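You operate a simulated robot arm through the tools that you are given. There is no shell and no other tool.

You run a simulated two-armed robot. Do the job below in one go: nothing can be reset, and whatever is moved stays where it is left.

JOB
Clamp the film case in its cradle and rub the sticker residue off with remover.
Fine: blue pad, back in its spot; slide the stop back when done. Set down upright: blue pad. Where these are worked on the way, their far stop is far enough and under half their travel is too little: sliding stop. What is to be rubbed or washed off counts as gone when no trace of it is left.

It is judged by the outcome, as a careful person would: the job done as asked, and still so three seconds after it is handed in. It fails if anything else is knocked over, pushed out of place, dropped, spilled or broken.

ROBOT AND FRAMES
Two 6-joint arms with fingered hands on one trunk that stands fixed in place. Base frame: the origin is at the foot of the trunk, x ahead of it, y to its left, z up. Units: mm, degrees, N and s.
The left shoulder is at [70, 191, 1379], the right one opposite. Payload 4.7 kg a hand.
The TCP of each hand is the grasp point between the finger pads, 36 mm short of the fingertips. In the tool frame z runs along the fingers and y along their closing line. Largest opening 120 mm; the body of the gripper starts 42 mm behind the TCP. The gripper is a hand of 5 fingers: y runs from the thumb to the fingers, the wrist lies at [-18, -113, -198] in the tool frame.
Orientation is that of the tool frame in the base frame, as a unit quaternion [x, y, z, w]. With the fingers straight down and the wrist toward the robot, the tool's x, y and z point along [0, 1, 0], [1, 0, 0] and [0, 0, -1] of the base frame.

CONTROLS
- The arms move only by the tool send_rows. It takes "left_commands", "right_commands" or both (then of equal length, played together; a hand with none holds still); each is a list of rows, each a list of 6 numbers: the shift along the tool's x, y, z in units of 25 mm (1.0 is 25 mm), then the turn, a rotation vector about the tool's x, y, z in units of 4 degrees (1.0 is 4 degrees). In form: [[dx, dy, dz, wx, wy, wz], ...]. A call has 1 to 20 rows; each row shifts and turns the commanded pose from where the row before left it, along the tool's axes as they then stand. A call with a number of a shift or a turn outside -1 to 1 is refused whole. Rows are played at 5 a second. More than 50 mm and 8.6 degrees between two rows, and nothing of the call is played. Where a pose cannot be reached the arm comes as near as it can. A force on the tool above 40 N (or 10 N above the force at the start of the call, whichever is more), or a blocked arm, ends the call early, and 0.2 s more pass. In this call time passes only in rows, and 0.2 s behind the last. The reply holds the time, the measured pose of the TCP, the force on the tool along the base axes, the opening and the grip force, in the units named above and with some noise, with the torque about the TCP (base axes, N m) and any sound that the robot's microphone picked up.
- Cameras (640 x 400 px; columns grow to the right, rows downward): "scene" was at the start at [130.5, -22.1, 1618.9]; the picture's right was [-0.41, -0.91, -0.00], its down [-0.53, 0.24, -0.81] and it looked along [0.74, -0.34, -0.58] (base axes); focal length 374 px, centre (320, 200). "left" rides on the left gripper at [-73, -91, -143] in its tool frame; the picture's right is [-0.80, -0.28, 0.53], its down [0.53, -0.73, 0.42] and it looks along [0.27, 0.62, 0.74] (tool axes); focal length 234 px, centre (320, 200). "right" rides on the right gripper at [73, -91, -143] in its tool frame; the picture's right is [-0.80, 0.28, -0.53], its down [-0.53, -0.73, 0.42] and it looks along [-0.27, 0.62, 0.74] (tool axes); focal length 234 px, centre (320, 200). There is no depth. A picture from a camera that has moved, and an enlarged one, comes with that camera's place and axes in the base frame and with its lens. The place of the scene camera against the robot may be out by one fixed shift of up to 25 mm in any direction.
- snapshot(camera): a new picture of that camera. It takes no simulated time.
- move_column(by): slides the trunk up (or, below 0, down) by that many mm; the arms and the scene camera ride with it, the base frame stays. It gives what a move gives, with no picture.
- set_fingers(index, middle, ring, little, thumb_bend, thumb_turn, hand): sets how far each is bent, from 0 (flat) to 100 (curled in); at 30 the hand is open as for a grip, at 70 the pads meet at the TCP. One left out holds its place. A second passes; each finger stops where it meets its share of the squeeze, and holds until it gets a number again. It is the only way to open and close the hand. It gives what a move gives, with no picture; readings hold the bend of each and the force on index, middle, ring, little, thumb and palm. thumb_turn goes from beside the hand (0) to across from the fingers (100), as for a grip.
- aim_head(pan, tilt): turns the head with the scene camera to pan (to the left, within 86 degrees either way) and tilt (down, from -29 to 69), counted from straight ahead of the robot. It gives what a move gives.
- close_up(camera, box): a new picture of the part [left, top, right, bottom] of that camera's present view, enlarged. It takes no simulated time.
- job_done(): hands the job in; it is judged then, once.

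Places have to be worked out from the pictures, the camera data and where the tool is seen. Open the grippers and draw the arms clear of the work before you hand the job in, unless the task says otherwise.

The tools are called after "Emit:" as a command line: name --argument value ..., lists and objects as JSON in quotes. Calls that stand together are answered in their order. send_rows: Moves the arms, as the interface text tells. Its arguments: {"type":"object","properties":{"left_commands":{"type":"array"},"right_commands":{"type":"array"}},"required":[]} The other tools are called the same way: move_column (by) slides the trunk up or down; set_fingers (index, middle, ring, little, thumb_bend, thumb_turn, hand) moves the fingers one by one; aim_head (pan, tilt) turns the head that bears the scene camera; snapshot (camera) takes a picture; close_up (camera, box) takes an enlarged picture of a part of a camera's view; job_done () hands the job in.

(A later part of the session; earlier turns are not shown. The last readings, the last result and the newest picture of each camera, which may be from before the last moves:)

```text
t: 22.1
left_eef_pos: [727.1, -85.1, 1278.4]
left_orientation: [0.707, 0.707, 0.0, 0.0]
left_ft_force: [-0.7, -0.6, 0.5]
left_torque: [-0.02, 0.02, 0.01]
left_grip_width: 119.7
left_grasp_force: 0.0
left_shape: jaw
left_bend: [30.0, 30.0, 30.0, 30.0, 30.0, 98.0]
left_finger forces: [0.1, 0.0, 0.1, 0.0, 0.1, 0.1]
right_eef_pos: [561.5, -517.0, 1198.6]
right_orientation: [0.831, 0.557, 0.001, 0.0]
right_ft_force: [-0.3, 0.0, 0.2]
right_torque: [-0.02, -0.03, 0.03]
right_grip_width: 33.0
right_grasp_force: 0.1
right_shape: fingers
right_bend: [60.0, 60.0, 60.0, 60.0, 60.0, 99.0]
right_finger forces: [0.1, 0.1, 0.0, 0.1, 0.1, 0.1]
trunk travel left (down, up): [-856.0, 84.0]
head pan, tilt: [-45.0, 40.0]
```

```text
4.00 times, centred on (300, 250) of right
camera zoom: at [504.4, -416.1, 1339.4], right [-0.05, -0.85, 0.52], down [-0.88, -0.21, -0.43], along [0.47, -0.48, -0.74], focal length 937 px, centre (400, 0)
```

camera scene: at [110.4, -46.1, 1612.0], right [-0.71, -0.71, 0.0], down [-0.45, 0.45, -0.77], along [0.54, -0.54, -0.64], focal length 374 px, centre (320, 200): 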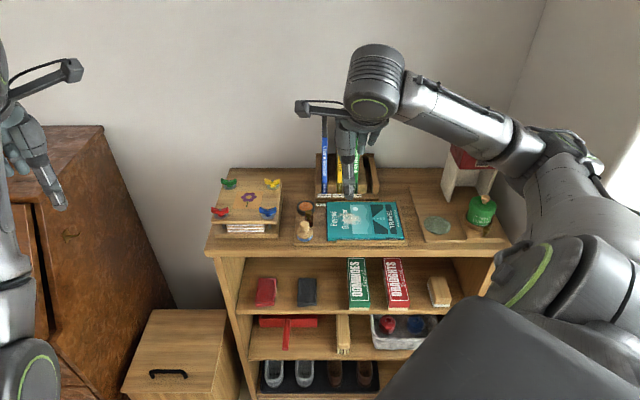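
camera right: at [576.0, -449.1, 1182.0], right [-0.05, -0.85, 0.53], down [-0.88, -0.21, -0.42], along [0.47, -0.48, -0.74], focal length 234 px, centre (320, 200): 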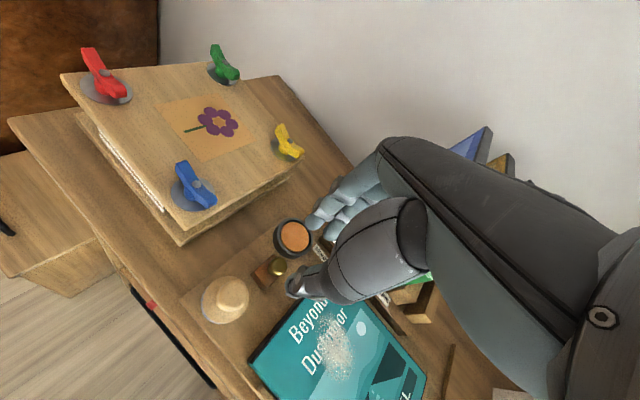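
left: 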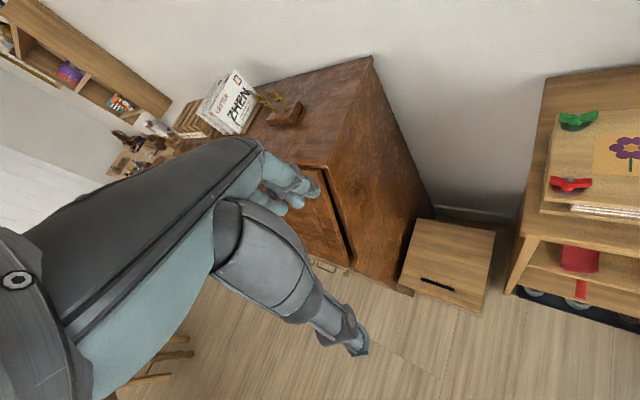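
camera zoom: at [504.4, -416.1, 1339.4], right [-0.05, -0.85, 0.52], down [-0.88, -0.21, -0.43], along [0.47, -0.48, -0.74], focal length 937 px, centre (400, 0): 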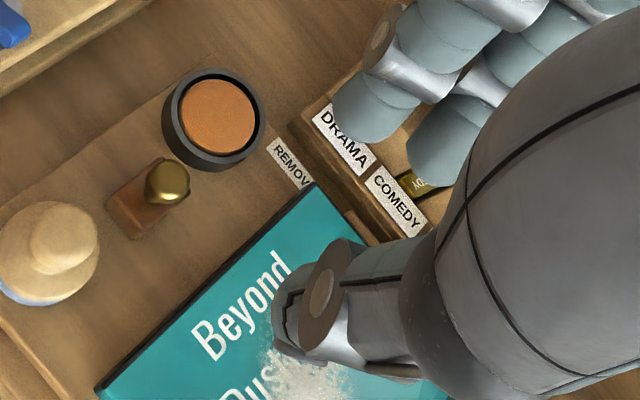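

With same-orientation views I get consistent places: brass knob (628, -542, 962), dish face (667, -569, 944), pad handle top (601, -502, ~963). A yaw of +45 puts the fingers left and thumb right of the knob, clear of dish and pad, so I turn there and curl ring and little away.

Emit:
send_rows --right_commands '[[0, 0, 0, 0, 0, -0.936], [0, 0, 0, 0, 0, -0.936], [0, 0, 0, 0, 0, -0.936], [0, 0, 0, 0, 0, -0.936], [0, 0, 0, 0, 0, -0.936], [0, 0, 0, 0, 0, -0.936], [0, 0, 0, 0, 0, -0.936], [0, 0, 0, 0, 0, -0.936], [0, 0, 0, 0, 0, -0.936], [0, 0, 0, 0, 0, -0.936], [0, 0, 0, 0, 0, -0.936], [0, 0, 0, 0, 0, -0.936], [0, 0, 0, 0, 0, -0.936], [0, 0, 0, 0, 0, -0.936], [0, 0, 0, 0, 0, -0.936], [0, 0, 0, 0, 0, -0.936], [0, 0, 0, 0, 0, -0.936], [0, 0, 0, 0, 0, -0.936], [0, 0, 0, 0, 0, 0], [0, 0, 0, 0, 0, 0]]'

Emit:
set_fingers --hand "right" --ring 100 --little 100

Emit:
close_up --camera "scene" --box '[240, 60, 400, 180]'

Emit:
snapshot --camera "right"

```text
t: 26.3
left_eef_pos: [728.0, -84.4, 1278.4]
left_orientation: [0.707, 0.707, 0.0, 0.0]
left_ft_force: [-0.9, -0.5, 0.5]
left_torque: [0.03, -0.01, 0.01]
left_grip_width: 119.6
left_grasp_force: 0.0
left_shape: jaw
left_bend: [30.0, 30.0, 30.0, 30.0, 30.0, 98.0]
left_finger forces: [0.1, 0.0, 0.1, 0.0, 0.0, 0.1]
right_eef_pos: [560.2, -516.9, 1196.8]
right_orientation: [0.383, 0.924, 0.001, -0.001]
right_ft_force: [-0.2, 0.6, -0.3]
right_torque: [0.0, 0.02, 0.0]
right_grip_width: 33.0
right_grasp_force: 0.2
right_shape: fingers
right_bend: [60.0, 60.0, 60.0, 60.0, 60.0, 99.0]
right_finger forces: [0.0, 0.0, 0.1, 0.0, 0.0, 0.0]
trunk travel left (down, up): [-856.0, 84.0]
head pan, tilt: [-45.0, 40.0]
```

```text
t: 27.3
left_eef_pos: [727.1, -84.9, 1277.5]
left_orientation: [0.707, 0.707, 0.0, 0.0]
left_ft_force: [0.3, 0.7, 0.3]
left_torque: [-0.01, -0.02, -0.02]
left_grip_width: 119.8
left_grasp_force: 0.0
left_shape: jaw
left_bend: [30.0, 30.0, 30.0, 30.0, 30.0, 98.0]
left_finger forces: [0.0, 0.0, 0.1, 0.1, 0.0, 0.1]
right_eef_pos: [559.7, -517.3, 1197.7]
right_orientation: [0.383, 0.924, 0.0, -0.001]
right_ft_force: [-0.6, 0.3, 0.1]
right_torque: [0.0, -0.02, 0.0]
right_grip_width: 33.1
right_grasp_force: 0.0
right_shape: fingers
right_bend: [60.0, 60.0, 100.0, 100.0, 60.0, 99.0]
right_finger forces: [0.0, 0.0, 0.0, 0.0, 0.0, 0.0]
trunk travel left (down, up): [-856.0, 84.0]
head pan, tilt: [-45.0, 40.0]
```

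```text
3.33 times, centred on (320, 120) of scene
camera zoom: at [110.6, -46.0, 1612.0], right [-0.71, -0.71, 0.0], down [-0.45, 0.45, -0.77], along [0.54, -0.54, -0.64], focal length 1248 px, centre (320, 467)
```

zoom: 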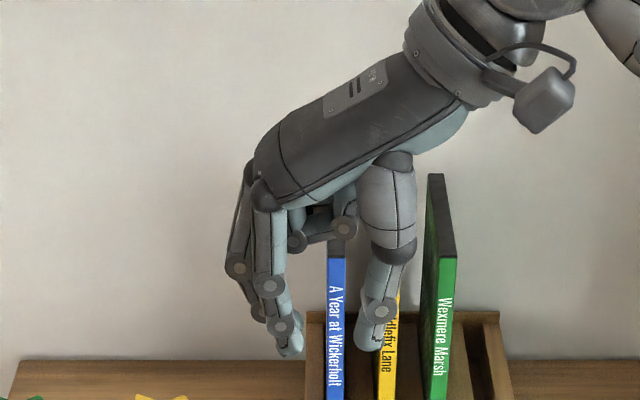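

```text
taken
camera right: at [444.6, -531.9, 1338.5], right [0.77, -0.37, 0.53], down [-0.14, -0.89, -0.43], along [0.63, 0.25, -0.74], focal length 234 px, centre (320, 200)
```

right: 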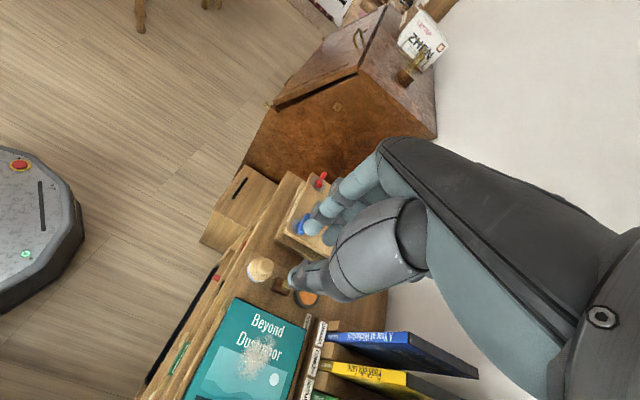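

The pure side view shows index and thumb ready, ring and little curled up out of the way. I move above the brass knob at z about 1045.

Emit:
send_rows --right_commands '[[-0.329, 0.156, 0.763, 0, 0, 0], [-0.329, 0.156, 0.763, 0, 0, 0], [-0.329, 0.156, 0.763, 0, 0, 0], [-0.329, 0.156, 0.763, 0, 0, 0], [-0.329, 0.156, 0.763, 0, 0, 0], [-0.329, 0.156, 0.763, 0, 0, 0], [-0.329, 0.156, 0.763, 0, 0, 0], [-0.329, 0.156, 0.763, 0, 0, 0], [0, 0, 0, 0, 0, 0], [0, 0, 0, 0, 0, 0]]'

Emit:
close_up --camera "right" --box '[220, 160, 380, 300]'

Emit:
close_up --camera "scene" --box '[260, 130, 360, 250]'

```text
t: 29.5
left_eef_pos: [727.4, -83.7, 1277.6]
left_orientation: [0.707, 0.707, -0.001, 0.0]
left_ft_force: [0.6, -0.3, -0.2]
left_torque: [0.01, 0.02, -0.01]
left_grip_width: 119.7
left_grasp_force: 0.0
left_shape: jaw
left_bend: [30.0, 30.0, 30.0, 30.0, 30.0, 98.0]
left_finger forces: [0.0, 0.0, 0.1, 0.0, 0.0, 0.1]
right_eef_pos: [628.9, -540.6, 1044.9]
right_orientation: [0.383, 0.924, 0.0, 0.0]
right_ft_force: [0.2, 0.8, -0.1]
right_torque: [0.01, -0.02, 0.0]
right_grip_width: 33.2
right_grasp_force: 0.0
right_shape: fingers
right_bend: [60.0, 60.0, 100.0, 100.0, 60.0, 99.0]
right_finger forces: [0.0, 0.1, 0.1, 0.0, 0.0, 0.0]
trunk travel left (down, up): [-856.0, 84.0]
head pan, tilt: [-45.0, 40.0]
```

```text
2.86 times, centred on (300, 230) of right
camera zoom: at [511.9, -554.7, 1185.9], right [0.77, -0.37, 0.53], down [-0.14, -0.89, -0.43], along [0.63, 0.25, -0.74], focal length 669 px, centre (377, 114)
```

zoom: 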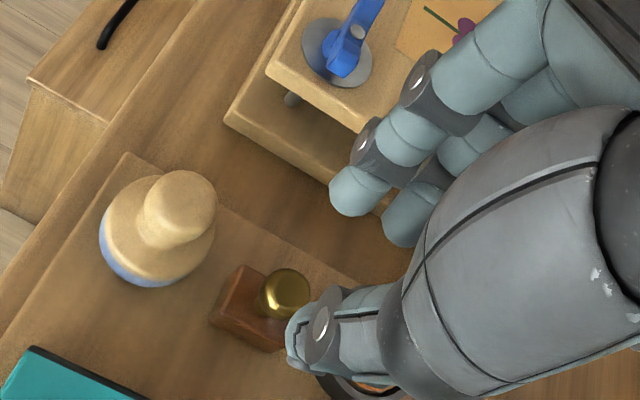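

```text
3.33 times, centred on (310, 190) of scene
camera zoom: at [110.7, -46.0, 1612.0], right [-0.71, -0.71, 0.0], down [-0.45, 0.45, -0.77], along [0.54, -0.54, -0.64], focal length 1248 px, centre (353, 233)
```

zoom: 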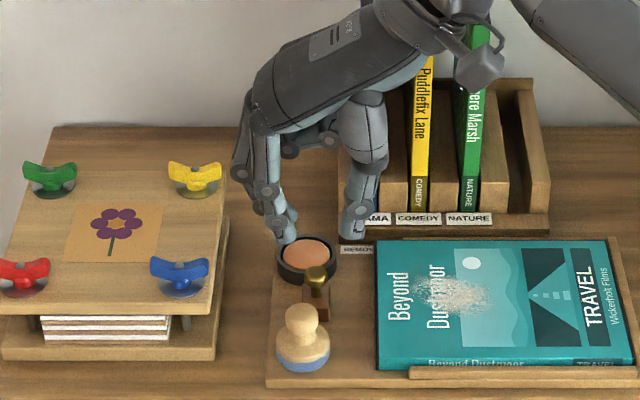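

The knob now resolves to (628, -541, 964.5) and the pad handle to (602, -501, 963). The hand is centred over the knob, so I lower it around it in decreasing steps.

Emit:
send_rows --right_commands '[[0, 0, 0.5, 0, 0, 0], [0, 0, 0.5, 0, 0, 0], [0, 0, 0.4, 0, 0, 0], [0, 0, 0.3, 0, 0, 0], [0, 0, 0.2, 0, 0, 0], [0, 0, 0.2, 0, 0, 0], [0, 0, 0.12, 0, 0, 0], [0, 0, 0, 0, 0, 0], [0, 0, 0, 0, 0, 0]]'

Emit:
close_up --camera "right" --box '[220, 160, 380, 300]'

Emit:
close_up --camera "scene" --box '[270, 160, 350, 250]'

```text
t: 31.5
left_eef_pos: [728.0, -85.0, 1278.7]
left_orientation: [0.707, 0.707, 0.0, 0.0]
left_ft_force: [0.7, 0.6, -0.6]
left_torque: [-0.01, 0.01, -0.03]
left_grip_width: 119.5
left_grasp_force: 0.0
left_shape: jaw
left_bend: [30.0, 30.0, 30.0, 30.0, 30.0, 98.0]
left_finger forces: [0.1, 0.1, 0.0, 0.1, 0.1, 0.1]
right_eef_pos: [628.4, -541.2, 989.2]
right_orientation: [0.383, 0.924, 0.001, 0.0]
right_ft_force: [-0.2, 0.6, -0.3]
right_torque: [-0.03, 0.01, 0.02]
right_grip_width: 33.0
right_grasp_force: 0.1
right_shape: fingers
right_bend: [60.0, 60.0, 100.0, 100.0, 60.0, 99.0]
right_finger forces: [0.1, 0.0, 0.0, 0.0, 0.1, 0.1]
trunk travel left (down, up): [-856.0, 84.0]
head pan, tilt: [-45.0, 40.0]
```

```text
2.86 times, centred on (300, 230) of right
camera zoom: at [513.2, -556.2, 1131.1], right [0.77, -0.37, 0.53], down [-0.14, -0.89, -0.43], along [0.63, 0.25, -0.74], focal length 669 px, centre (377, 114)
```

zoom: 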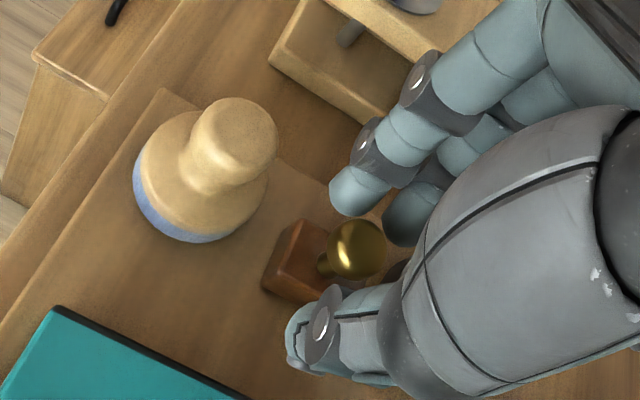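

```text
4.44 times, centred on (310, 205) of scene
camera zoom: at [110.7, -46.0, 1612.0], right [-0.71, -0.71, 0.0], down [-0.45, 0.45, -0.77], along [0.54, -0.54, -0.64], focal length 1664 px, centre (364, 178)
```

zoom: 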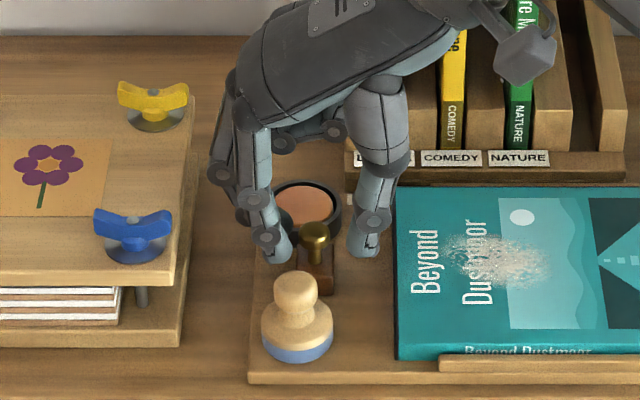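

The knob sits between index/middle on the left and thumb on the right, no contact yet. I close these three on it.

Emit:
set_fingers --hand "right" --index 68 --middle 68 --thumb_bend 68

Emit:
close_up --camera "scene" --box '[270, 160, 350, 250]'

Emit:
close_up --camera "right" --box '[220, 160, 380, 300]'

```text
t: 32.5
left_eef_pos: [727.3, -84.9, 1277.1]
left_orientation: [0.707, 0.707, 0.0, 0.0]
left_ft_force: [0.7, 0.9, -0.1]
left_torque: [0.01, -0.01, -0.02]
left_grip_width: 119.7
left_grasp_force: 0.0
left_shape: jaw
left_bend: [30.0, 30.0, 30.0, 30.0, 30.0, 98.0]
left_finger forces: [0.1, 0.0, 0.0, 0.0, 0.0, 0.0]
right_eef_pos: [629.9, -541.0, 989.5]
right_orientation: [0.382, 0.924, 0.0, -0.001]
right_ft_force: [-0.4, 0.7, -1.3]
right_torque: [0.04, 0.01, 0.02]
right_grip_width: 16.8
right_grasp_force: 2.0
right_shape: fingers
right_bend: [65.0, 68.0, 100.0, 100.0, 66.0, 100.0]
right_finger forces: [2.4, 0.1, 0.1, 0.0, 2.1, 0.0]
trunk travel left (down, up): [-856.0, 84.0]
head pan, tilt: [-45.0, 40.0]
```

```text
4.44 times, centred on (310, 205) of scene
camera zoom: at [110.7, -46.0, 1612.0], right [-0.71, -0.71, 0.0], down [-0.45, 0.45, -0.77], along [0.54, -0.54, -0.64], focal length 1664 px, centre (364, 178)
```

zoom: 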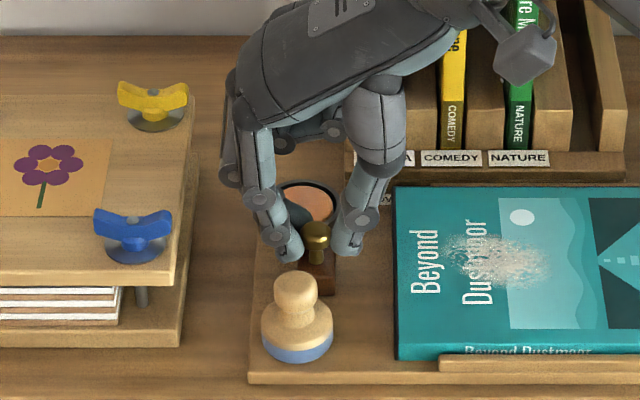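

```text
2.86 times, centred on (300, 230) of right
camera zoom: at [513.2, -556.1, 1131.1], right [0.77, -0.37, 0.52], down [-0.14, -0.89, -0.43], along [0.63, 0.25, -0.74], focal length 669 px, centre (377, 114)
```

zoom: 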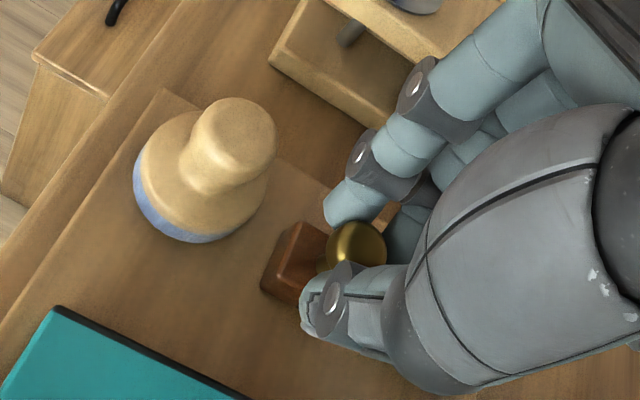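

Index and thumb hold the knob. I draw it toward the case along the groove, 25 mm first.

Emit:
send_rows --right_commands '[[0, -0.2, 0, 0, 0, 0], [0, -0.2, 0, 0, 0, 0], [0, -0.2, 0, 0, 0, 0], [0, -0.2, 0, 0, 0, 0], [0, -0.2, 0, 0, 0, 0], [0, 0, 0, 0, 0, 0]]'

Emit:
close_up --camera "scene" --box '[270, 160, 350, 250]'

Emit:
close_up --camera "right" --box '[220, 160, 380, 300]'

```text
t: 33.9
left_eef_pos: [728.2, -85.8, 1277.4]
left_orientation: [0.707, 0.707, 0.0, 0.0]
left_ft_force: [0.3, -0.2, 0.4]
left_torque: [-0.01, -0.01, 0.01]
left_grip_width: 119.7
left_grasp_force: 0.0
left_shape: jaw
left_bend: [30.0, 30.0, 30.0, 30.0, 30.0, 98.0]
left_finger forces: [0.1, 0.1, 0.1, 0.0, 0.0, 0.0]
right_eef_pos: [610.1, -559.1, 989.7]
right_orientation: [0.383, 0.924, 0.001, -0.001]
right_ft_force: [1.3, -0.3, 0.2]
right_torque: [0.02, -0.04, -0.01]
right_grip_width: 16.2
right_grasp_force: 1.6
right_shape: fingers
right_bend: [65.0, 68.0, 100.0, 100.0, 67.0, 100.0]
right_finger forces: [2.3, 0.0, 0.1, 0.0, 1.6, 0.0]
trunk travel left (down, up): [-856.0, 84.0]
head pan, tilt: [-45.0, 40.0]
```

```text
4.44 times, centred on (310, 205) of scene
camera zoom: at [111.0, -45.9, 1612.0], right [-0.71, -0.71, 0.0], down [-0.45, 0.45, -0.77], along [0.54, -0.54, -0.64], focal length 1664 px, centre (364, 178)
```

zoom: 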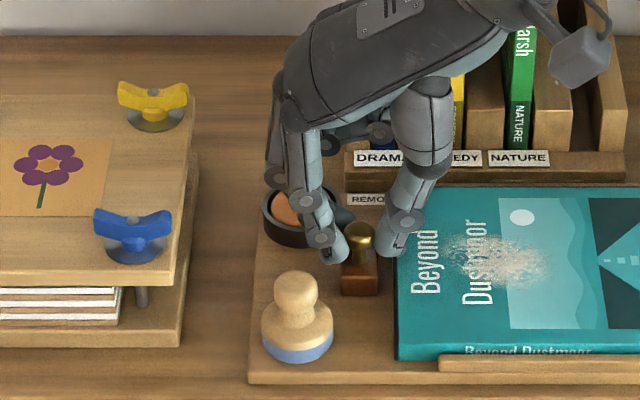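

```text
2.86 times, centred on (300, 230) of right
camera zoom: at [494.6, -573.6, 1130.6], right [0.77, -0.37, 0.52], down [-0.14, -0.89, -0.43], along [0.63, 0.25, -0.74], focal length 669 px, centre (377, 114)
```

zoom: 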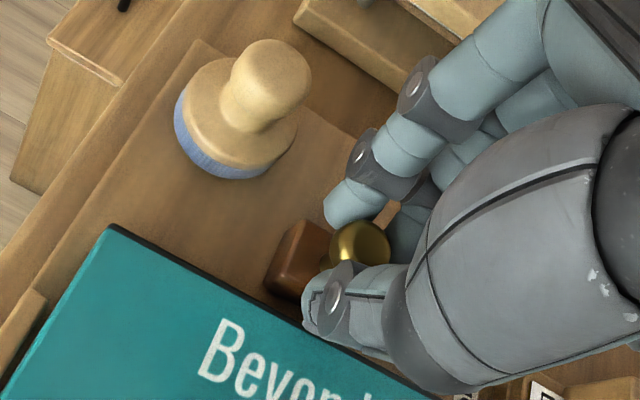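

The stop followed freely with about 10 mm left to the case edge. I continue in small steps.

Emit:
send_rows --right_commands '[[0, -0.12, 0, 0, 0, 0], [0, -0.12, 0, 0, 0, 0], [0, -0.1, 0, 0, 0, 0], [0, 0, 0, 0, 0, 0]]'

Emit:
close_up --camera "scene" --box '[290, 170, 350, 230]'

```text
t: 34.9
left_eef_pos: [727.8, -85.2, 1277.3]
left_orientation: [0.707, 0.707, 0.0, -0.001]
left_ft_force: [-0.3, 0.1, -0.2]
left_torque: [0.01, 0.01, 0.01]
left_grip_width: 119.4
left_grasp_force: 0.0
left_shape: jaw
left_bend: [30.0, 30.0, 30.0, 30.0, 30.0, 98.0]
left_finger forces: [0.1, 0.0, 0.0, 0.0, 0.0, 0.0]
right_eef_pos: [605.6, -565.9, 990.2]
right_orientation: [0.384, 0.923, 0.001, -0.001]
right_ft_force: [-0.8, 1.0, -1.5]
right_torque: [0.01, 0.0, 0.0]
right_grip_width: 16.4
right_grasp_force: 2.3
right_shape: fingers
right_bend: [65.0, 68.0, 100.0, 100.0, 67.0, 100.0]
right_finger forces: [3.0, 0.0, 0.1, 0.0, 1.6, 0.0]
trunk travel left (down, up): [-856.0, 84.0]
head pan, tilt: [-45.0, 40.0]
```

```text
6.67 times, centred on (320, 200) of scene
camera zoom: at [110.8, -45.9, 1612.0], right [-0.71, -0.71, 0.0], down [-0.45, 0.45, -0.77], along [0.54, -0.54, -0.64], focal length 2497 px, centre (320, 200)
```

zoom: 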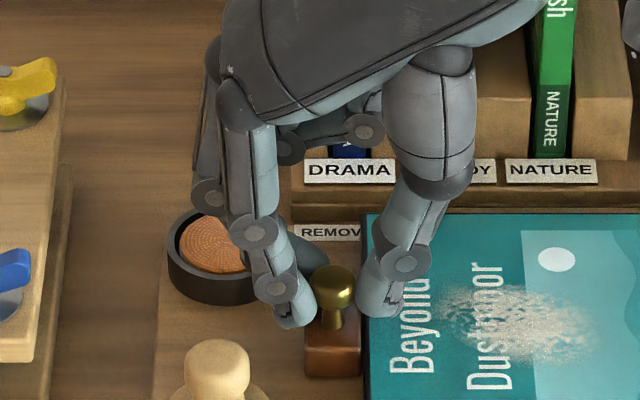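

The block is within about 2 mm of the case. I press on gently until it seats.

Emit:
send_rows --right_commands '[[0, -0.06, 0, 0, 0, 0], [0, -0.06, 0, 0, 0, 0], [0, 0, 0, 0, 0, 0]]'

Emit:
send_rows --right_commands '[[0, -0.06, 0, 0, 0, 0], [0, -0.06, 0, 0, 0, 0], [0, 0, 0, 0, 0, 0]]'

Emit:
close_up --camera "scene" --box '[290, 170, 350, 230]'

```text
t: 35.7
left_eef_pos: [727.3, -83.8, 1277.2]
left_orientation: [0.707, 0.708, 0.0, 0.0]
left_ft_force: [0.3, 0.2, 0.1]
left_torque: [0.01, 0.01, -0.04]
left_grip_width: 119.8
left_grasp_force: 0.0
left_shape: jaw
left_bend: [30.0, 30.0, 30.0, 30.0, 30.0, 98.0]
left_finger forces: [0.0, 0.0, 0.0, 0.0, 0.0, 0.0]
right_eef_pos: [603.6, -567.1, 989.8]
right_orientation: [0.383, 0.924, 0.001, 0.0]
right_ft_force: [1.5, 2.6, -2.2]
right_torque: [0.1, -0.04, -0.02]
right_grip_width: 16.8
right_grasp_force: 2.7
right_shape: fingers
right_bend: [64.0, 68.0, 100.0, 100.0, 67.0, 100.0]
right_finger forces: [4.2, 0.1, 0.0, 0.0, 0.5, 0.0]
trunk travel left (down, up): [-856.0, 84.0]
head pan, tilt: [-45.0, 40.0]
```

```text
t: 36.5
left_eef_pos: [727.8, -84.3, 1277.1]
left_orientation: [0.707, 0.708, -0.001, 0.0]
left_ft_force: [0.9, 0.8, -0.9]
left_torque: [-0.02, 0.02, -0.01]
left_grip_width: 119.8
left_grasp_force: 0.1
left_shape: jaw
left_bend: [30.0, 30.0, 30.0, 30.0, 30.0, 98.0]
left_finger forces: [0.1, 0.1, 0.0, 0.1, 0.0, 0.1]
right_eef_pos: [602.2, -567.8, 990.1]
right_orientation: [0.383, 0.924, 0.001, 0.001]
right_ft_force: [5.3, 3.7, 0.9]
right_torque: [0.1, -0.18, -0.04]
right_grip_width: 17.8
right_grasp_force: 2.7
right_shape: fingers
right_bend: [63.0, 67.0, 100.0, 100.0, 68.0, 100.0]
right_finger forces: [4.9, 1.2, 0.1, 0.0, 0.0, 0.1]
trunk travel left (down, up): [-856.0, 84.0]
head pan, tilt: [-45.0, 40.0]
```

```text
6.67 times, centred on (320, 200) of scene
camera zoom: at [111.8, -45.1, 1612.0], right [-0.71, -0.71, 0.0], down [-0.46, 0.45, -0.77], along [0.54, -0.54, -0.64], focal length 2497 px, centre (320, 200)
```

zoom: 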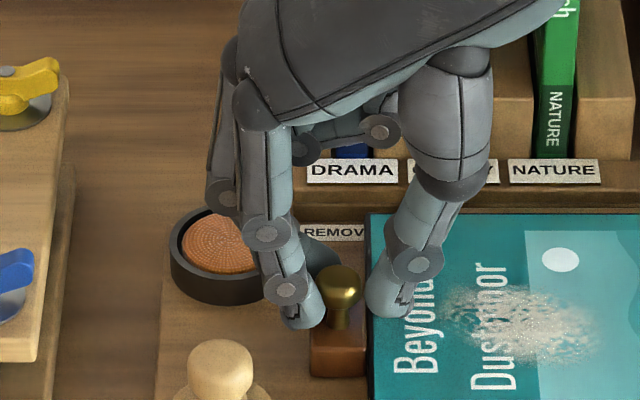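

Force rose to about 6 N: the stop is against the case. One more light push to be sure it is fully home.

Emit:
send_rows --right_commands '[[0, -0.08, 0, 0, 0, 0], [0, -0.08, 0, 0, 0, 0], [0, 0, 0, 0, 0, 0]]'

Emit:
close_up --camera "scene" --box '[280, 170, 420, 250]'

```text
t: 37.3
left_eef_pos: [727.7, -84.7, 1277.4]
left_orientation: [0.707, 0.707, 0.0, -0.001]
left_ft_force: [-0.8, 0.6, -0.7]
left_torque: [-0.03, 0.0, 0.02]
left_grip_width: 119.6
left_grasp_force: 0.0
left_shape: jaw
left_bend: [30.0, 30.0, 30.0, 30.0, 30.0, 98.0]
left_finger forces: [0.0, 0.1, 0.1, 0.0, 0.1, 0.1]
right_eef_pos: [598.7, -570.4, 989.9]
right_orientation: [0.383, 0.924, 0.001, 0.0]
right_ft_force: [7.7, 6.4, 1.0]
right_torque: [0.21, -0.2, -0.04]
right_grip_width: 19.7
right_grasp_force: 5.1
right_shape: fingers
right_bend: [61.0, 67.0, 100.0, 100.0, 68.0, 100.0]
right_finger forces: [6.7, 2.2, 0.0, 0.0, 0.0, 0.0]
trunk travel left (down, up): [-856.0, 84.0]
head pan, tilt: [-45.0, 40.0]
```

```text
4.57 times, centred on (350, 210) of scene
camera zoom: at [111.9, -44.5, 1612.0], right [-0.71, -0.71, 0.0], down [-0.46, 0.45, -0.77], along [0.54, -0.54, -0.64], focal length 1712 px, centre (183, 154)
```

zoom: 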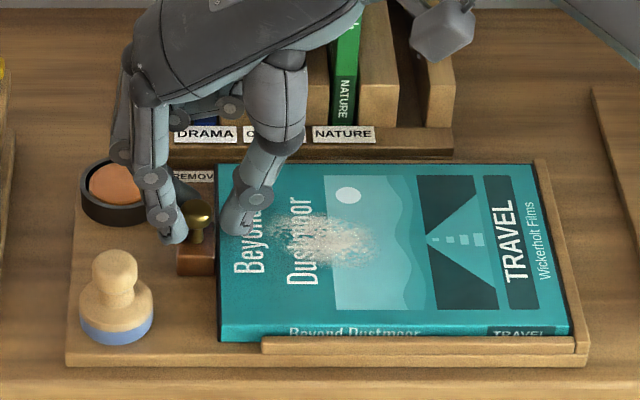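

The stop is tight against the case (10 N, nothing yielding, case in place). I relax, open the fingers and lift away.

Emit:
send_rows --right_commands '[[0, 0.1, 0, 0, 0, 0], [0, 0.1, 0, 0, 0, 0], [0, 0, 0, 0, 0, 0]]'

Emit:
set_fingers --hand "right" --index 59 --middle 59 --thumb_bend 59

Emit:
send_rows --right_commands '[[0, 0, -0.4, 0, 0, 0], [0, 0, -0.8, 0, 0, 0], [0, 0, -0.8, 0, 0, 0], [0, 0, -0.8, 0, 0, 0], [0, 0, 0, 0, 0, 0], [0, 0, 0, 0, 0, 0]]'

Emit:
close_up --camera "scene" --box '[280, 170, 420, 250]'

Emit:
close_up --camera "right" --box '[180, 160, 380, 360]'

```text
t: 38.1
left_eef_pos: [726.4, -83.1, 1277.9]
left_orientation: [0.707, 0.707, 0.0, 0.0]
left_ft_force: [-0.1, -0.6, 0.8]
left_torque: [-0.01, 0.01, -0.03]
left_grip_width: 119.5
left_grasp_force: 0.0
left_shape: jaw
left_bend: [30.0, 30.0, 30.0, 30.0, 30.0, 98.0]
left_finger forces: [0.1, 0.0, 0.1, 0.0, 0.1, 0.0]
right_eef_pos: [600.9, -569.1, 988.8]
right_orientation: [0.383, 0.924, 0.0, 0.0]
right_ft_force: [3.4, 4.4, 0.7]
right_torque: [0.11, -0.11, 0.0]
right_grip_width: 18.0
right_grasp_force: 3.1
right_shape: fingers
right_bend: [63.0, 68.0, 100.0, 100.0, 68.0, 100.0]
right_finger forces: [4.9, 1.0, 0.0, 0.0, 0.0, 0.0]
trunk travel left (down, up): [-856.0, 84.0]
head pan, tilt: [-45.0, 40.0]
```

```text
t: 39.1
left_eef_pos: [728.3, -84.4, 1277.5]
left_orientation: [0.707, 0.708, 0.0, 0.0]
left_ft_force: [0.6, -0.7, 0.7]
left_torque: [-0.01, -0.02, 0.0]
left_grip_width: 119.7
left_grasp_force: 0.0
left_shape: jaw
left_bend: [30.0, 30.0, 30.0, 30.0, 30.0, 98.0]
left_finger forces: [0.0, 0.0, 0.1, 0.0, 0.0, 0.1]
right_eef_pos: [601.6, -570.4, 989.2]
right_orientation: [0.382, 0.924, 0.001, 0.0]
right_ft_force: [0.3, 0.6, -0.3]
right_torque: [0.0, 0.04, -0.03]
right_grip_width: 35.2
right_grasp_force: 0.0
right_shape: fingers
right_bend: [59.0, 59.0, 100.0, 100.0, 59.0, 99.0]
right_finger forces: [0.0, 0.0, 0.1, 0.0, 0.1, 0.0]
trunk travel left (down, up): [-856.0, 84.0]
head pan, tilt: [-45.0, 40.0]
```

```text
t: 40.5
left_eef_pos: [725.9, -85.7, 1277.9]
left_orientation: [0.707, 0.707, -0.001, 0.0]
left_ft_force: [0.1, 0.5, 1.0]
left_torque: [0.0, -0.01, -0.01]
left_grip_width: 119.7
left_grasp_force: 0.1
left_shape: jaw
left_bend: [30.0, 30.0, 30.0, 30.0, 30.0, 98.0]
left_finger forces: [0.0, 0.0, 0.0, 0.0, 0.1, 0.0]
right_eef_pos: [603.1, -567.8, 1058.9]
right_orientation: [0.383, 0.924, 0.001, 0.0]
right_ft_force: [0.7, -0.8, -0.6]
right_torque: [0.0, 0.02, 0.05]
right_grip_width: 35.4
right_grasp_force: 0.1
right_shape: fingers
right_bend: [59.0, 59.0, 100.0, 100.0, 59.0, 99.0]
right_finger forces: [0.0, 0.0, 0.0, 0.0, 0.0, 0.1]
trunk travel left (down, up): [-856.0, 84.0]
head pan, tilt: [-45.0, 40.0]
```

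```text
4.57 times, centred on (350, 210) of scene
camera zoom: at [110.7, -46.1, 1612.0], right [-0.71, -0.71, 0.0], down [-0.45, 0.45, -0.77], along [0.54, -0.54, -0.64], focal length 1712 px, centre (183, 154)
```

zoom: 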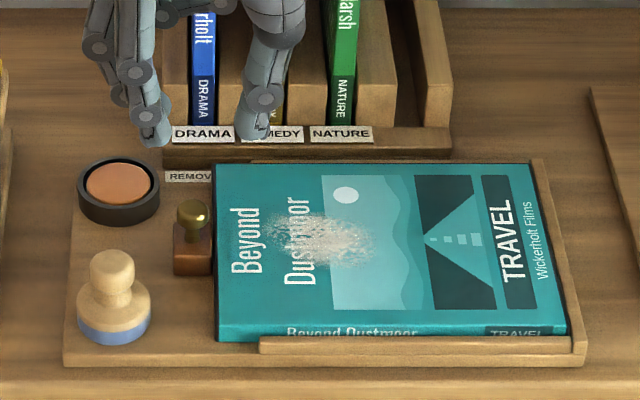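

```text
2.00 times, centred on (280, 260) of right
camera zoom: at [487.2, -582.1, 1200.1], right [0.77, -0.37, 0.53], down [-0.14, -0.89, -0.43], along [0.63, 0.25, -0.74], focal length 468 px, centre (400, 80)
```

zoom: 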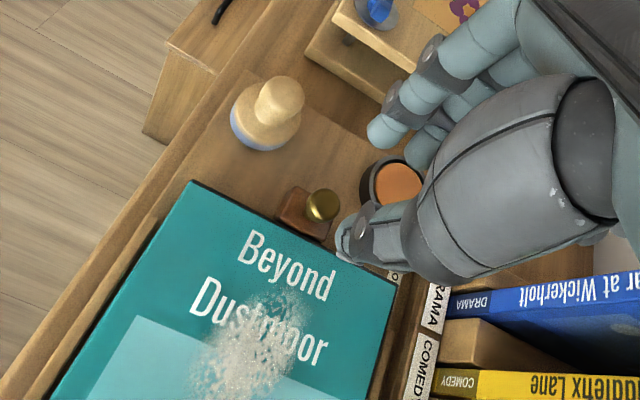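

The case is clamped and everything stands as before. Next I move above the blue pad's handle with a slightly wider opening.

Emit:
set_fingers --hand "right" --index 56 --middle 56 --thumb_bend 56

Emit:
send_rows --right_commands '[[0.52, 0.4625, 0.189, 0, 0, 0], [0.52, 0.4625, 0.189, 0, 0, 0], [0.52, 0.4625, 0.189, 0, 0, 0], [0.52, 0.4625, 0.189, 0, 0, 0], [0, 0, 0, 0, 0, 0], [0, 0, 0, 0, 0, 0]]'

Emit:
close_up --camera "right" --box '[220, 160, 380, 300]'

Emit:
close_up --camera "scene" --box '[260, 150, 360, 260]'

```text
t: 41.5
left_eef_pos: [727.9, -84.1, 1277.3]
left_orientation: [0.708, 0.707, 0.0, 0.0]
left_ft_force: [0.3, -0.2, 0.7]
left_torque: [0.01, -0.01, 0.0]
left_grip_width: 119.8
left_grasp_force: 0.2
left_shape: jaw
left_bend: [30.0, 30.0, 30.0, 30.0, 30.0, 98.0]
left_finger forces: [0.1, 0.0, 0.1, 0.0, 0.1, 0.1]
right_eef_pos: [603.4, -568.1, 1058.9]
right_orientation: [0.382, 0.924, 0.001, -0.001]
right_ft_force: [-0.1, 0.0, 1.0]
right_torque: [-0.02, 0.0, 0.0]
right_grip_width: 44.3
right_grasp_force: 0.1
right_shape: fingers
right_bend: [56.0, 56.0, 100.0, 100.0, 56.0, 99.0]
right_finger forces: [0.0, 0.1, 0.0, 0.0, 0.0, 0.1]
trunk travel left (down, up): [-856.0, 84.0]
head pan, tilt: [-45.0, 40.0]
```

```text
t: 42.9
left_eef_pos: [726.5, -85.2, 1277.6]
left_orientation: [0.707, 0.707, 0.0, 0.0]
left_ft_force: [0.8, -0.1, -0.2]
left_torque: [0.03, 0.02, 0.0]
left_grip_width: 119.8
left_grasp_force: 0.0
left_shape: jaw
left_bend: [30.0, 30.0, 30.0, 30.0, 30.0, 98.0]
left_finger forces: [0.0, 0.1, 0.0, 0.0, 0.0, 0.1]
right_eef_pos: [597.5, -498.4, 1040.6]
right_orientation: [0.382, 0.924, 0.001, 0.001]
right_ft_force: [-0.3, -0.8, -0.2]
right_torque: [0.04, 0.0, 0.01]
right_grip_width: 44.6
right_grasp_force: 0.1
right_shape: fingers
right_bend: [56.0, 56.0, 100.0, 100.0, 56.0, 99.0]
right_finger forces: [0.1, 0.0, 0.0, 0.0, 0.1, 0.0]
trunk travel left (down, up): [-856.0, 84.0]
head pan, tilt: [-45.0, 40.0]
```

```text
2.86 times, centred on (300, 230) of right
camera zoom: at [481.5, -513.0, 1181.6], right [0.77, -0.37, 0.53], down [-0.14, -0.89, -0.43], along [0.63, 0.25, -0.74], focal length 669 px, centre (377, 114)
```

zoom: 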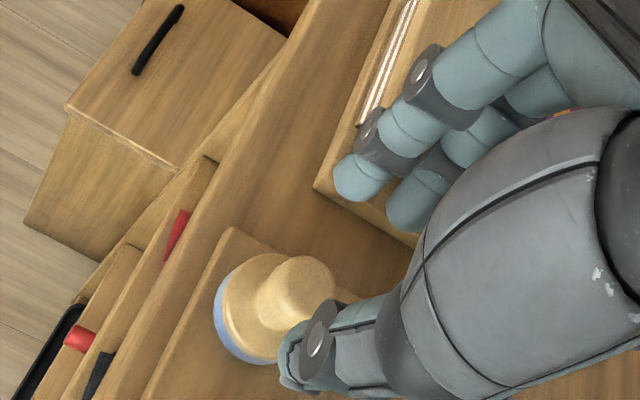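

```text
3.64 times, centred on (310, 205) of scene
camera zoom: at [110.6, -46.1, 1612.0], right [-0.71, -0.71, 0.0], down [-0.45, 0.45, -0.77], along [0.54, -0.54, -0.64], focal length 1362 px, centre (356, 182)
```

zoom: 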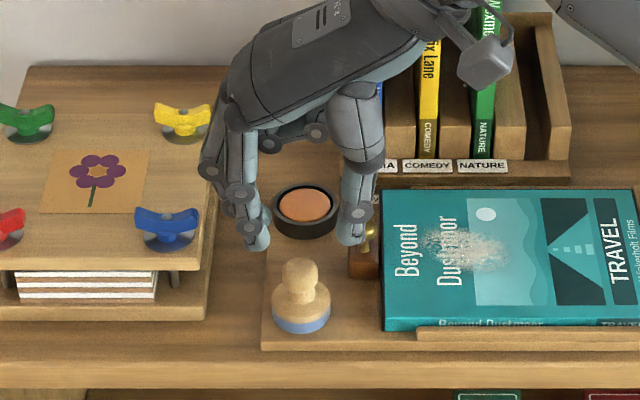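

Everything lines up, but at this yaw the curled knuckles would pass close to the flower press. I turn back to yaw 0, where the fingers come down behind-left of the pad with more room.

Emit:
send_rows --right_commands '[[0, 0, 0, 0, 0, 0.9375], [0, 0, 0, 0, 0, 0.9375], [0, 0, 0, 0, 0, 0.9375], [0, 0, 0, 0, 0, 0.9375], [0, 0, 0, 0, 0, 0.9375], [0, 0, 0, 0, 0, 0.9375], [0, 0, 0, 0, 0, 0.9375], [0, 0, 0, 0, 0, 0.9375], [0, 0, 0, 0, 0, 0.9375], [0, 0, 0, 0, 0, 0.9375], [0, 0, 0, 0, 0, 0.9375], [0, 0, 0, 0, 0, 0.9375], [0.02, 0.16, 0, 0, 0, 0], [0, 0, 0, 0, 0, 0], [0, 0, 0, 0, 0, 0]]'

Emit:
close_up --camera "right" --box '[220, 160, 380, 300]'

Emit:
close_up --camera "scene" --box '[260, 150, 360, 260]'

```text
t: 46.1
left_eef_pos: [726.7, -85.1, 1278.3]
left_orientation: [0.707, 0.707, 0.0, 0.001]
left_ft_force: [0.2, 0.5, -0.4]
left_torque: [-0.02, 0.0, 0.01]
left_grip_width: 119.7
left_grasp_force: 0.0
left_shape: jaw
left_bend: [30.0, 30.0, 30.0, 30.0, 30.0, 98.0]
left_finger forces: [0.1, 0.0, 0.0, 0.1, 0.1, 0.0]
right_eef_pos: [601.4, -497.8, 1041.5]
right_orientation: [0.708, 0.707, 0.001, -0.001]
right_ft_force: [0.7, 0.7, -0.3]
right_torque: [0.0, 0.02, 0.02]
right_grip_width: 44.2
right_grasp_force: 0.2
right_shape: fingers
right_bend: [56.0, 56.0, 100.0, 100.0, 56.0, 99.0]
right_finger forces: [0.1, 0.0, 0.0, 0.0, 0.1, 0.0]
trunk travel left (down, up): [-856.0, 84.0]
head pan, tilt: [-45.0, 40.0]
```

```text
2.86 times, centred on (300, 230) of right
camera zoom: at [510.1, -426.6, 1181.8], right [0.28, -0.81, 0.52], down [-0.73, -0.53, -0.43], along [0.62, -0.27, -0.74], focal length 669 px, centre (377, 114)
```

zoom: 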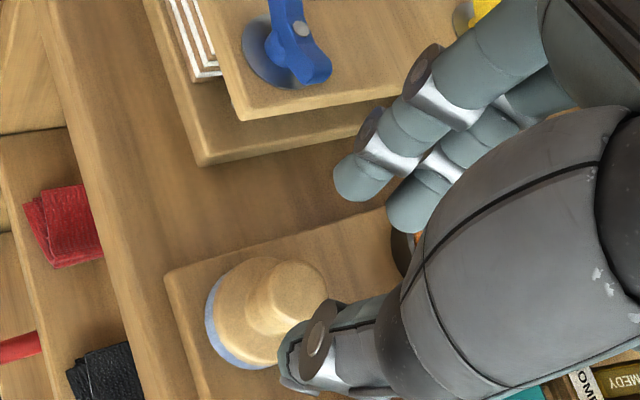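

```text
3.64 times, centred on (310, 205) of scene
camera zoom: at [110.5, -46.0, 1612.0], right [-0.71, -0.71, 0.0], down [-0.45, 0.45, -0.77], along [0.54, -0.54, -0.64], focal length 1362 px, centre (356, 182)
```

zoom: 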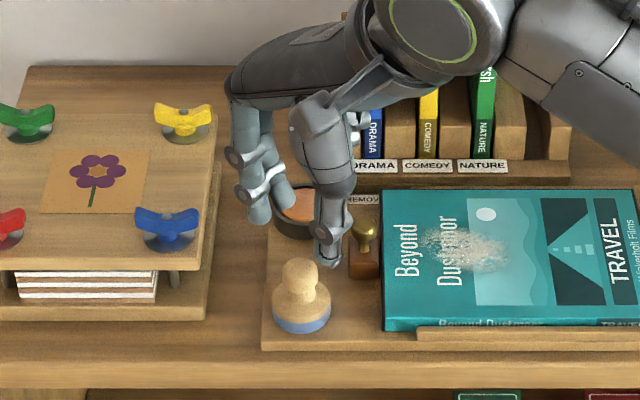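

The pad handle is confirmed at about (603, -501), almost under the hand. I lower around it in decreasing steps.

Emit:
send_rows --right_commands '[[0, 0.05, 0.5, 0, 0, 0], [0, 0, 0.5, 0, 0, 0], [0, 0, 0.4, 0, 0, 0], [0, 0, 0.3, 0, 0, 0], [0, 0, 0.2, 0, 0, 0], [0, 0, 0.2, 0, 0, 0], [0, 0, 0.15, 0, 0, 0], [0, 0, 0, 0, 0, 0], [0, 0, 0, 0, 0, 0]]'

Emit:
close_up --camera "right" --box '[220, 160, 380, 300]'

Emit:
close_up --camera "scene" --box '[270, 180, 350, 260]'

```text
t: 48.1
left_eef_pos: [727.6, -86.2, 1278.1]
left_orientation: [0.708, 0.706, 0.0, 0.0]
left_ft_force: [0.3, 0.4, -0.6]
left_torque: [0.01, -0.02, -0.01]
left_grip_width: 119.6
left_grasp_force: 0.1
left_shape: jaw
left_bend: [30.0, 30.0, 30.0, 30.0, 30.0, 98.0]
left_finger forces: [0.0, 0.0, 0.0, 0.0, 0.0, 0.1]
right_eef_pos: [602.5, -499.1, 984.2]
right_orientation: [0.706, 0.708, 0.0, 0.0]
right_ft_force: [0.4, 0.2, -0.6]
right_torque: [0.02, 0.03, -0.01]
right_grip_width: 44.4
right_grasp_force: 0.1
right_shape: fingers
right_bend: [56.0, 56.0, 100.0, 100.0, 56.0, 99.0]
right_finger forces: [0.0, 0.0, 0.1, 0.1, 0.0, 0.1]
trunk travel left (down, up): [-856.0, 84.0]
head pan, tilt: [-45.0, 40.0]
```

```text
2.86 times, centred on (300, 230) of right
camera zoom: at [511.5, -427.8, 1124.7], right [0.28, -0.81, 0.52], down [-0.73, -0.53, -0.43], along [0.62, -0.27, -0.74], focal length 669 px, centre (377, 114)
```

zoom: 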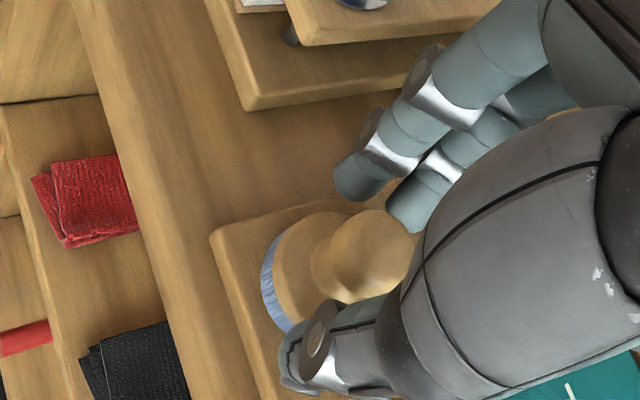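

```text
5.00 times, centred on (310, 220) of scene
camera zoom: at [110.7, -46.0, 1612.0], right [-0.71, -0.71, 0.0], down [-0.45, 0.45, -0.77], along [0.54, -0.54, -0.64], focal length 1872 px, centre (370, 100)
```

zoom: 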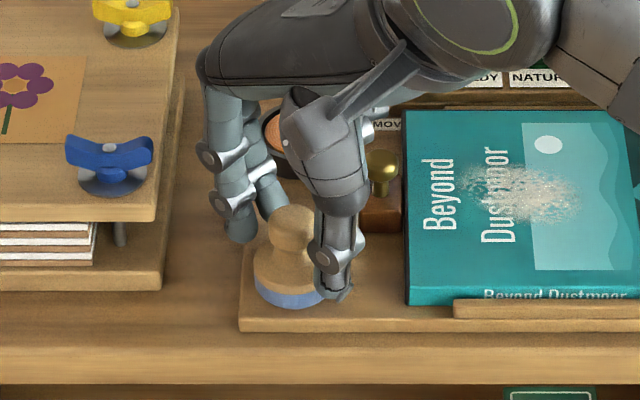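

The handle is between thumb and index/middle with no contact. I close on it gently.

Emit:
set_fingers --hand "right" --index 64 --middle 64 --thumb_bend 64

Emit:
close_up --camera "scene" --box '[270, 180, 350, 260]'

Emit:
close_up --camera "right" --box '[220, 160, 380, 300]'

```text
t: 49.1
left_eef_pos: [726.3, -84.9, 1277.2]
left_orientation: [0.707, 0.707, 0.0, -0.001]
left_ft_force: [0.0, 0.7, 0.6]
left_torque: [0.01, -0.03, 0.0]
left_grip_width: 119.5
left_grasp_force: 0.0
left_shape: jaw
left_bend: [30.0, 30.0, 30.0, 30.0, 30.0, 98.0]
left_finger forces: [0.0, 0.0, 0.0, 0.0, 0.0, 0.0]
right_eef_pos: [602.3, -499.8, 983.6]
right_orientation: [0.707, 0.707, 0.001, -0.001]
right_ft_force: [-0.6, -0.3, 0.3]
right_torque: [-0.01, 0.02, -0.01]
right_grip_width: 23.1
right_grasp_force: 0.9
right_shape: fingers
right_bend: [64.0, 63.0, 100.0, 100.0, 63.0, 100.0]
right_finger forces: [0.3, 0.6, 0.1, 0.1, 0.7, 0.1]
trunk travel left (down, up): [-856.0, 84.0]
head pan, tilt: [-45.0, 40.0]
```

```text
5.00 times, centred on (310, 220) of scene
camera zoom: at [110.6, -46.0, 1612.0], right [-0.71, -0.71, 0.0], down [-0.45, 0.45, -0.77], along [0.54, -0.54, -0.64], focal length 1872 px, centre (370, 100)
```

zoom: 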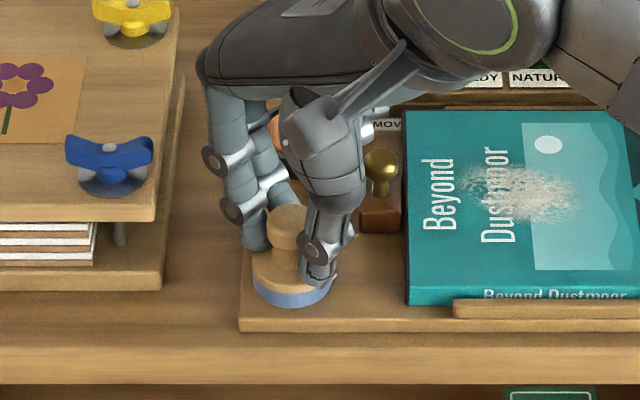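

```text
2.86 times, centred on (300, 230) of right
camera zoom: at [511.5, -427.7, 1124.8], right [0.28, -0.81, 0.52], down [-0.73, -0.53, -0.43], along [0.62, -0.27, -0.74], focal length 669 px, centre (377, 114)
```

zoom: 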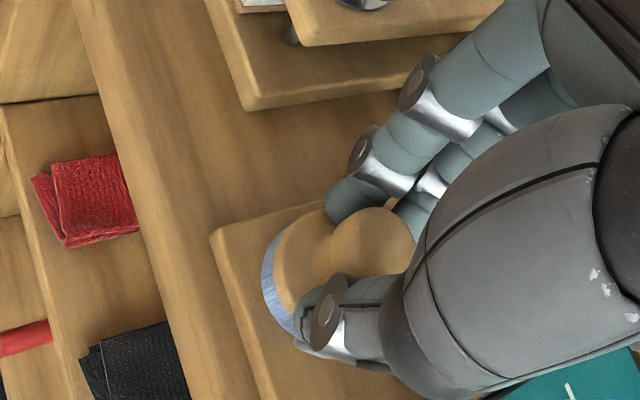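

All three touch the handle evenly. I firm up the grip.

Emit:
set_fingers --hand "right" --index 78 --middle 78 --thumb_bend 80

Emit:
close_up --camera "scene" --box '[270, 180, 350, 260]'

```text
t: 50.1
left_eef_pos: [725.4, -84.6, 1278.8]
left_orientation: [0.707, 0.707, 0.0, 0.0]
left_ft_force: [0.5, 0.4, 0.3]
left_torque: [0.03, 0.0, -0.01]
left_grip_width: 119.3
left_grasp_force: 0.1
left_shape: jaw
left_bend: [30.0, 30.0, 30.0, 30.0, 30.0, 98.0]
left_finger forces: [0.0, 0.0, 0.0, 0.0, 0.1, 0.0]
right_eef_pos: [602.7, -499.5, 983.9]
right_orientation: [0.707, 0.707, 0.002, 0.0]
right_ft_force: [-0.8, -0.5, 4.3]
right_torque: [0.15, -0.03, 0.04]
right_grip_width: 17.3
right_grasp_force: 23.9
right_shape: fingers
right_bend: [72.0, 77.0, 100.0, 100.0, 68.0, 99.0]
right_finger forces: [23.4, 6.8, 0.0, 0.1, 18.3, 0.1]
trunk travel left (down, up): [-856.0, 84.0]
head pan, tilt: [-45.0, 40.0]
```

```text
5.00 times, centred on (310, 220) of scene
camera zoom: at [109.7, -45.4, 1612.1], right [-0.71, -0.71, 0.0], down [-0.45, 0.45, -0.77], along [0.54, -0.54, -0.64], focal length 1872 px, centre (370, 100)
```

zoom: 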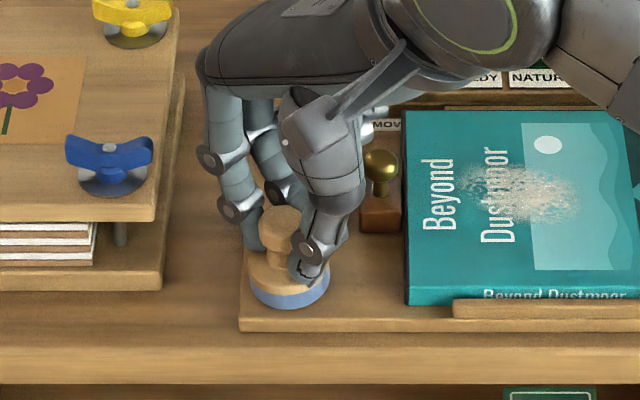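

The fingers have closed on the neck below the knob, about 20 N squeeze, pad still upright. I lift it straight up a little and look.

Emit:
send_rows --right_commands '[[0, 0, -0.2, 0, 0, 0], [0, 0, -0.4, 0, 0, 0], [0, 0, -0.6, 0, 0, 0], [0, 0, -0.6, 0, 0, 0], [0, 0, -0.6, 0, 0, 0], [0, 0, 0, 0, 0, 0], [0, 0, 0, 0, 0, 0]]'

Emit:
close_up --camera "scene" --box '[270, 160, 350, 250]'

Emit:
close_up --camera "right" --box '[220, 160, 380, 300]'

```text
t: 51.7
left_eef_pos: [727.6, -84.5, 1276.2]
left_orientation: [0.707, 0.707, 0.0, 0.0]
left_ft_force: [0.8, 0.0, 0.6]
left_torque: [0.03, -0.04, -0.01]
left_grip_width: 119.4
left_grasp_force: 0.0
left_shape: jaw
left_bend: [30.0, 30.0, 30.0, 30.0, 30.0, 98.0]
left_finger forces: [0.0, 0.0, 0.0, 0.1, 0.1, 0.0]
right_eef_pos: [603.3, -498.5, 1046.0]
right_orientation: [0.707, 0.708, 0.001, -0.001]
right_ft_force: [-0.4, 1.3, 0.5]
right_torque: [-0.01, -0.04, 0.02]
right_grip_width: 17.3
right_grasp_force: 20.1
right_shape: fingers
right_bend: [71.0, 77.0, 100.0, 100.0, 69.0, 99.0]
right_finger forces: [19.4, 4.0, 0.1, 0.0, 16.7, 0.0]
trunk travel left (down, up): [-856.0, 84.0]
head pan, tilt: [-45.0, 40.0]
```

```text
4.44 times, centred on (310, 205) of scene
camera zoom: at [110.8, -46.1, 1612.0], right [-0.71, -0.71, 0.0], down [-0.45, 0.45, -0.77], along [0.54, -0.54, -0.64], focal length 1664 px, centre (364, 178)
```

zoom: 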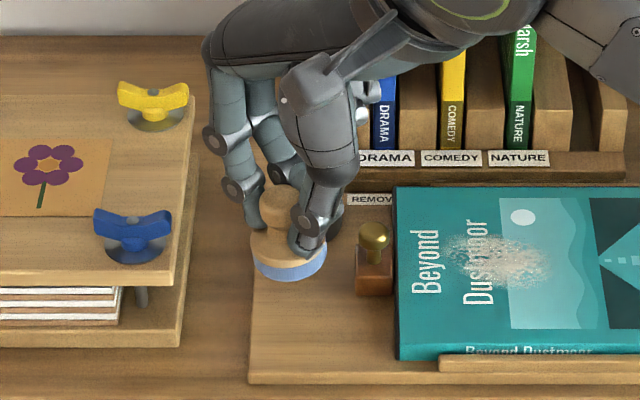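

```text
2.86 times, centred on (300, 230) of right
camera zoom: at [511.7, -427.5, 1187.1], right [0.28, -0.81, 0.52], down [-0.73, -0.53, -0.43], along [0.62, -0.27, -0.74], focal length 669 px, centre (377, 114)
```

zoom: 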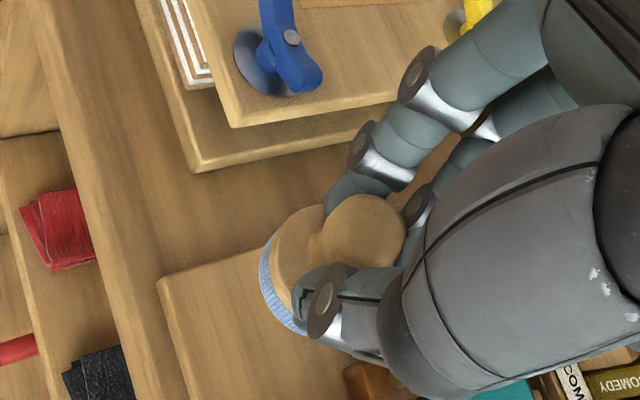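

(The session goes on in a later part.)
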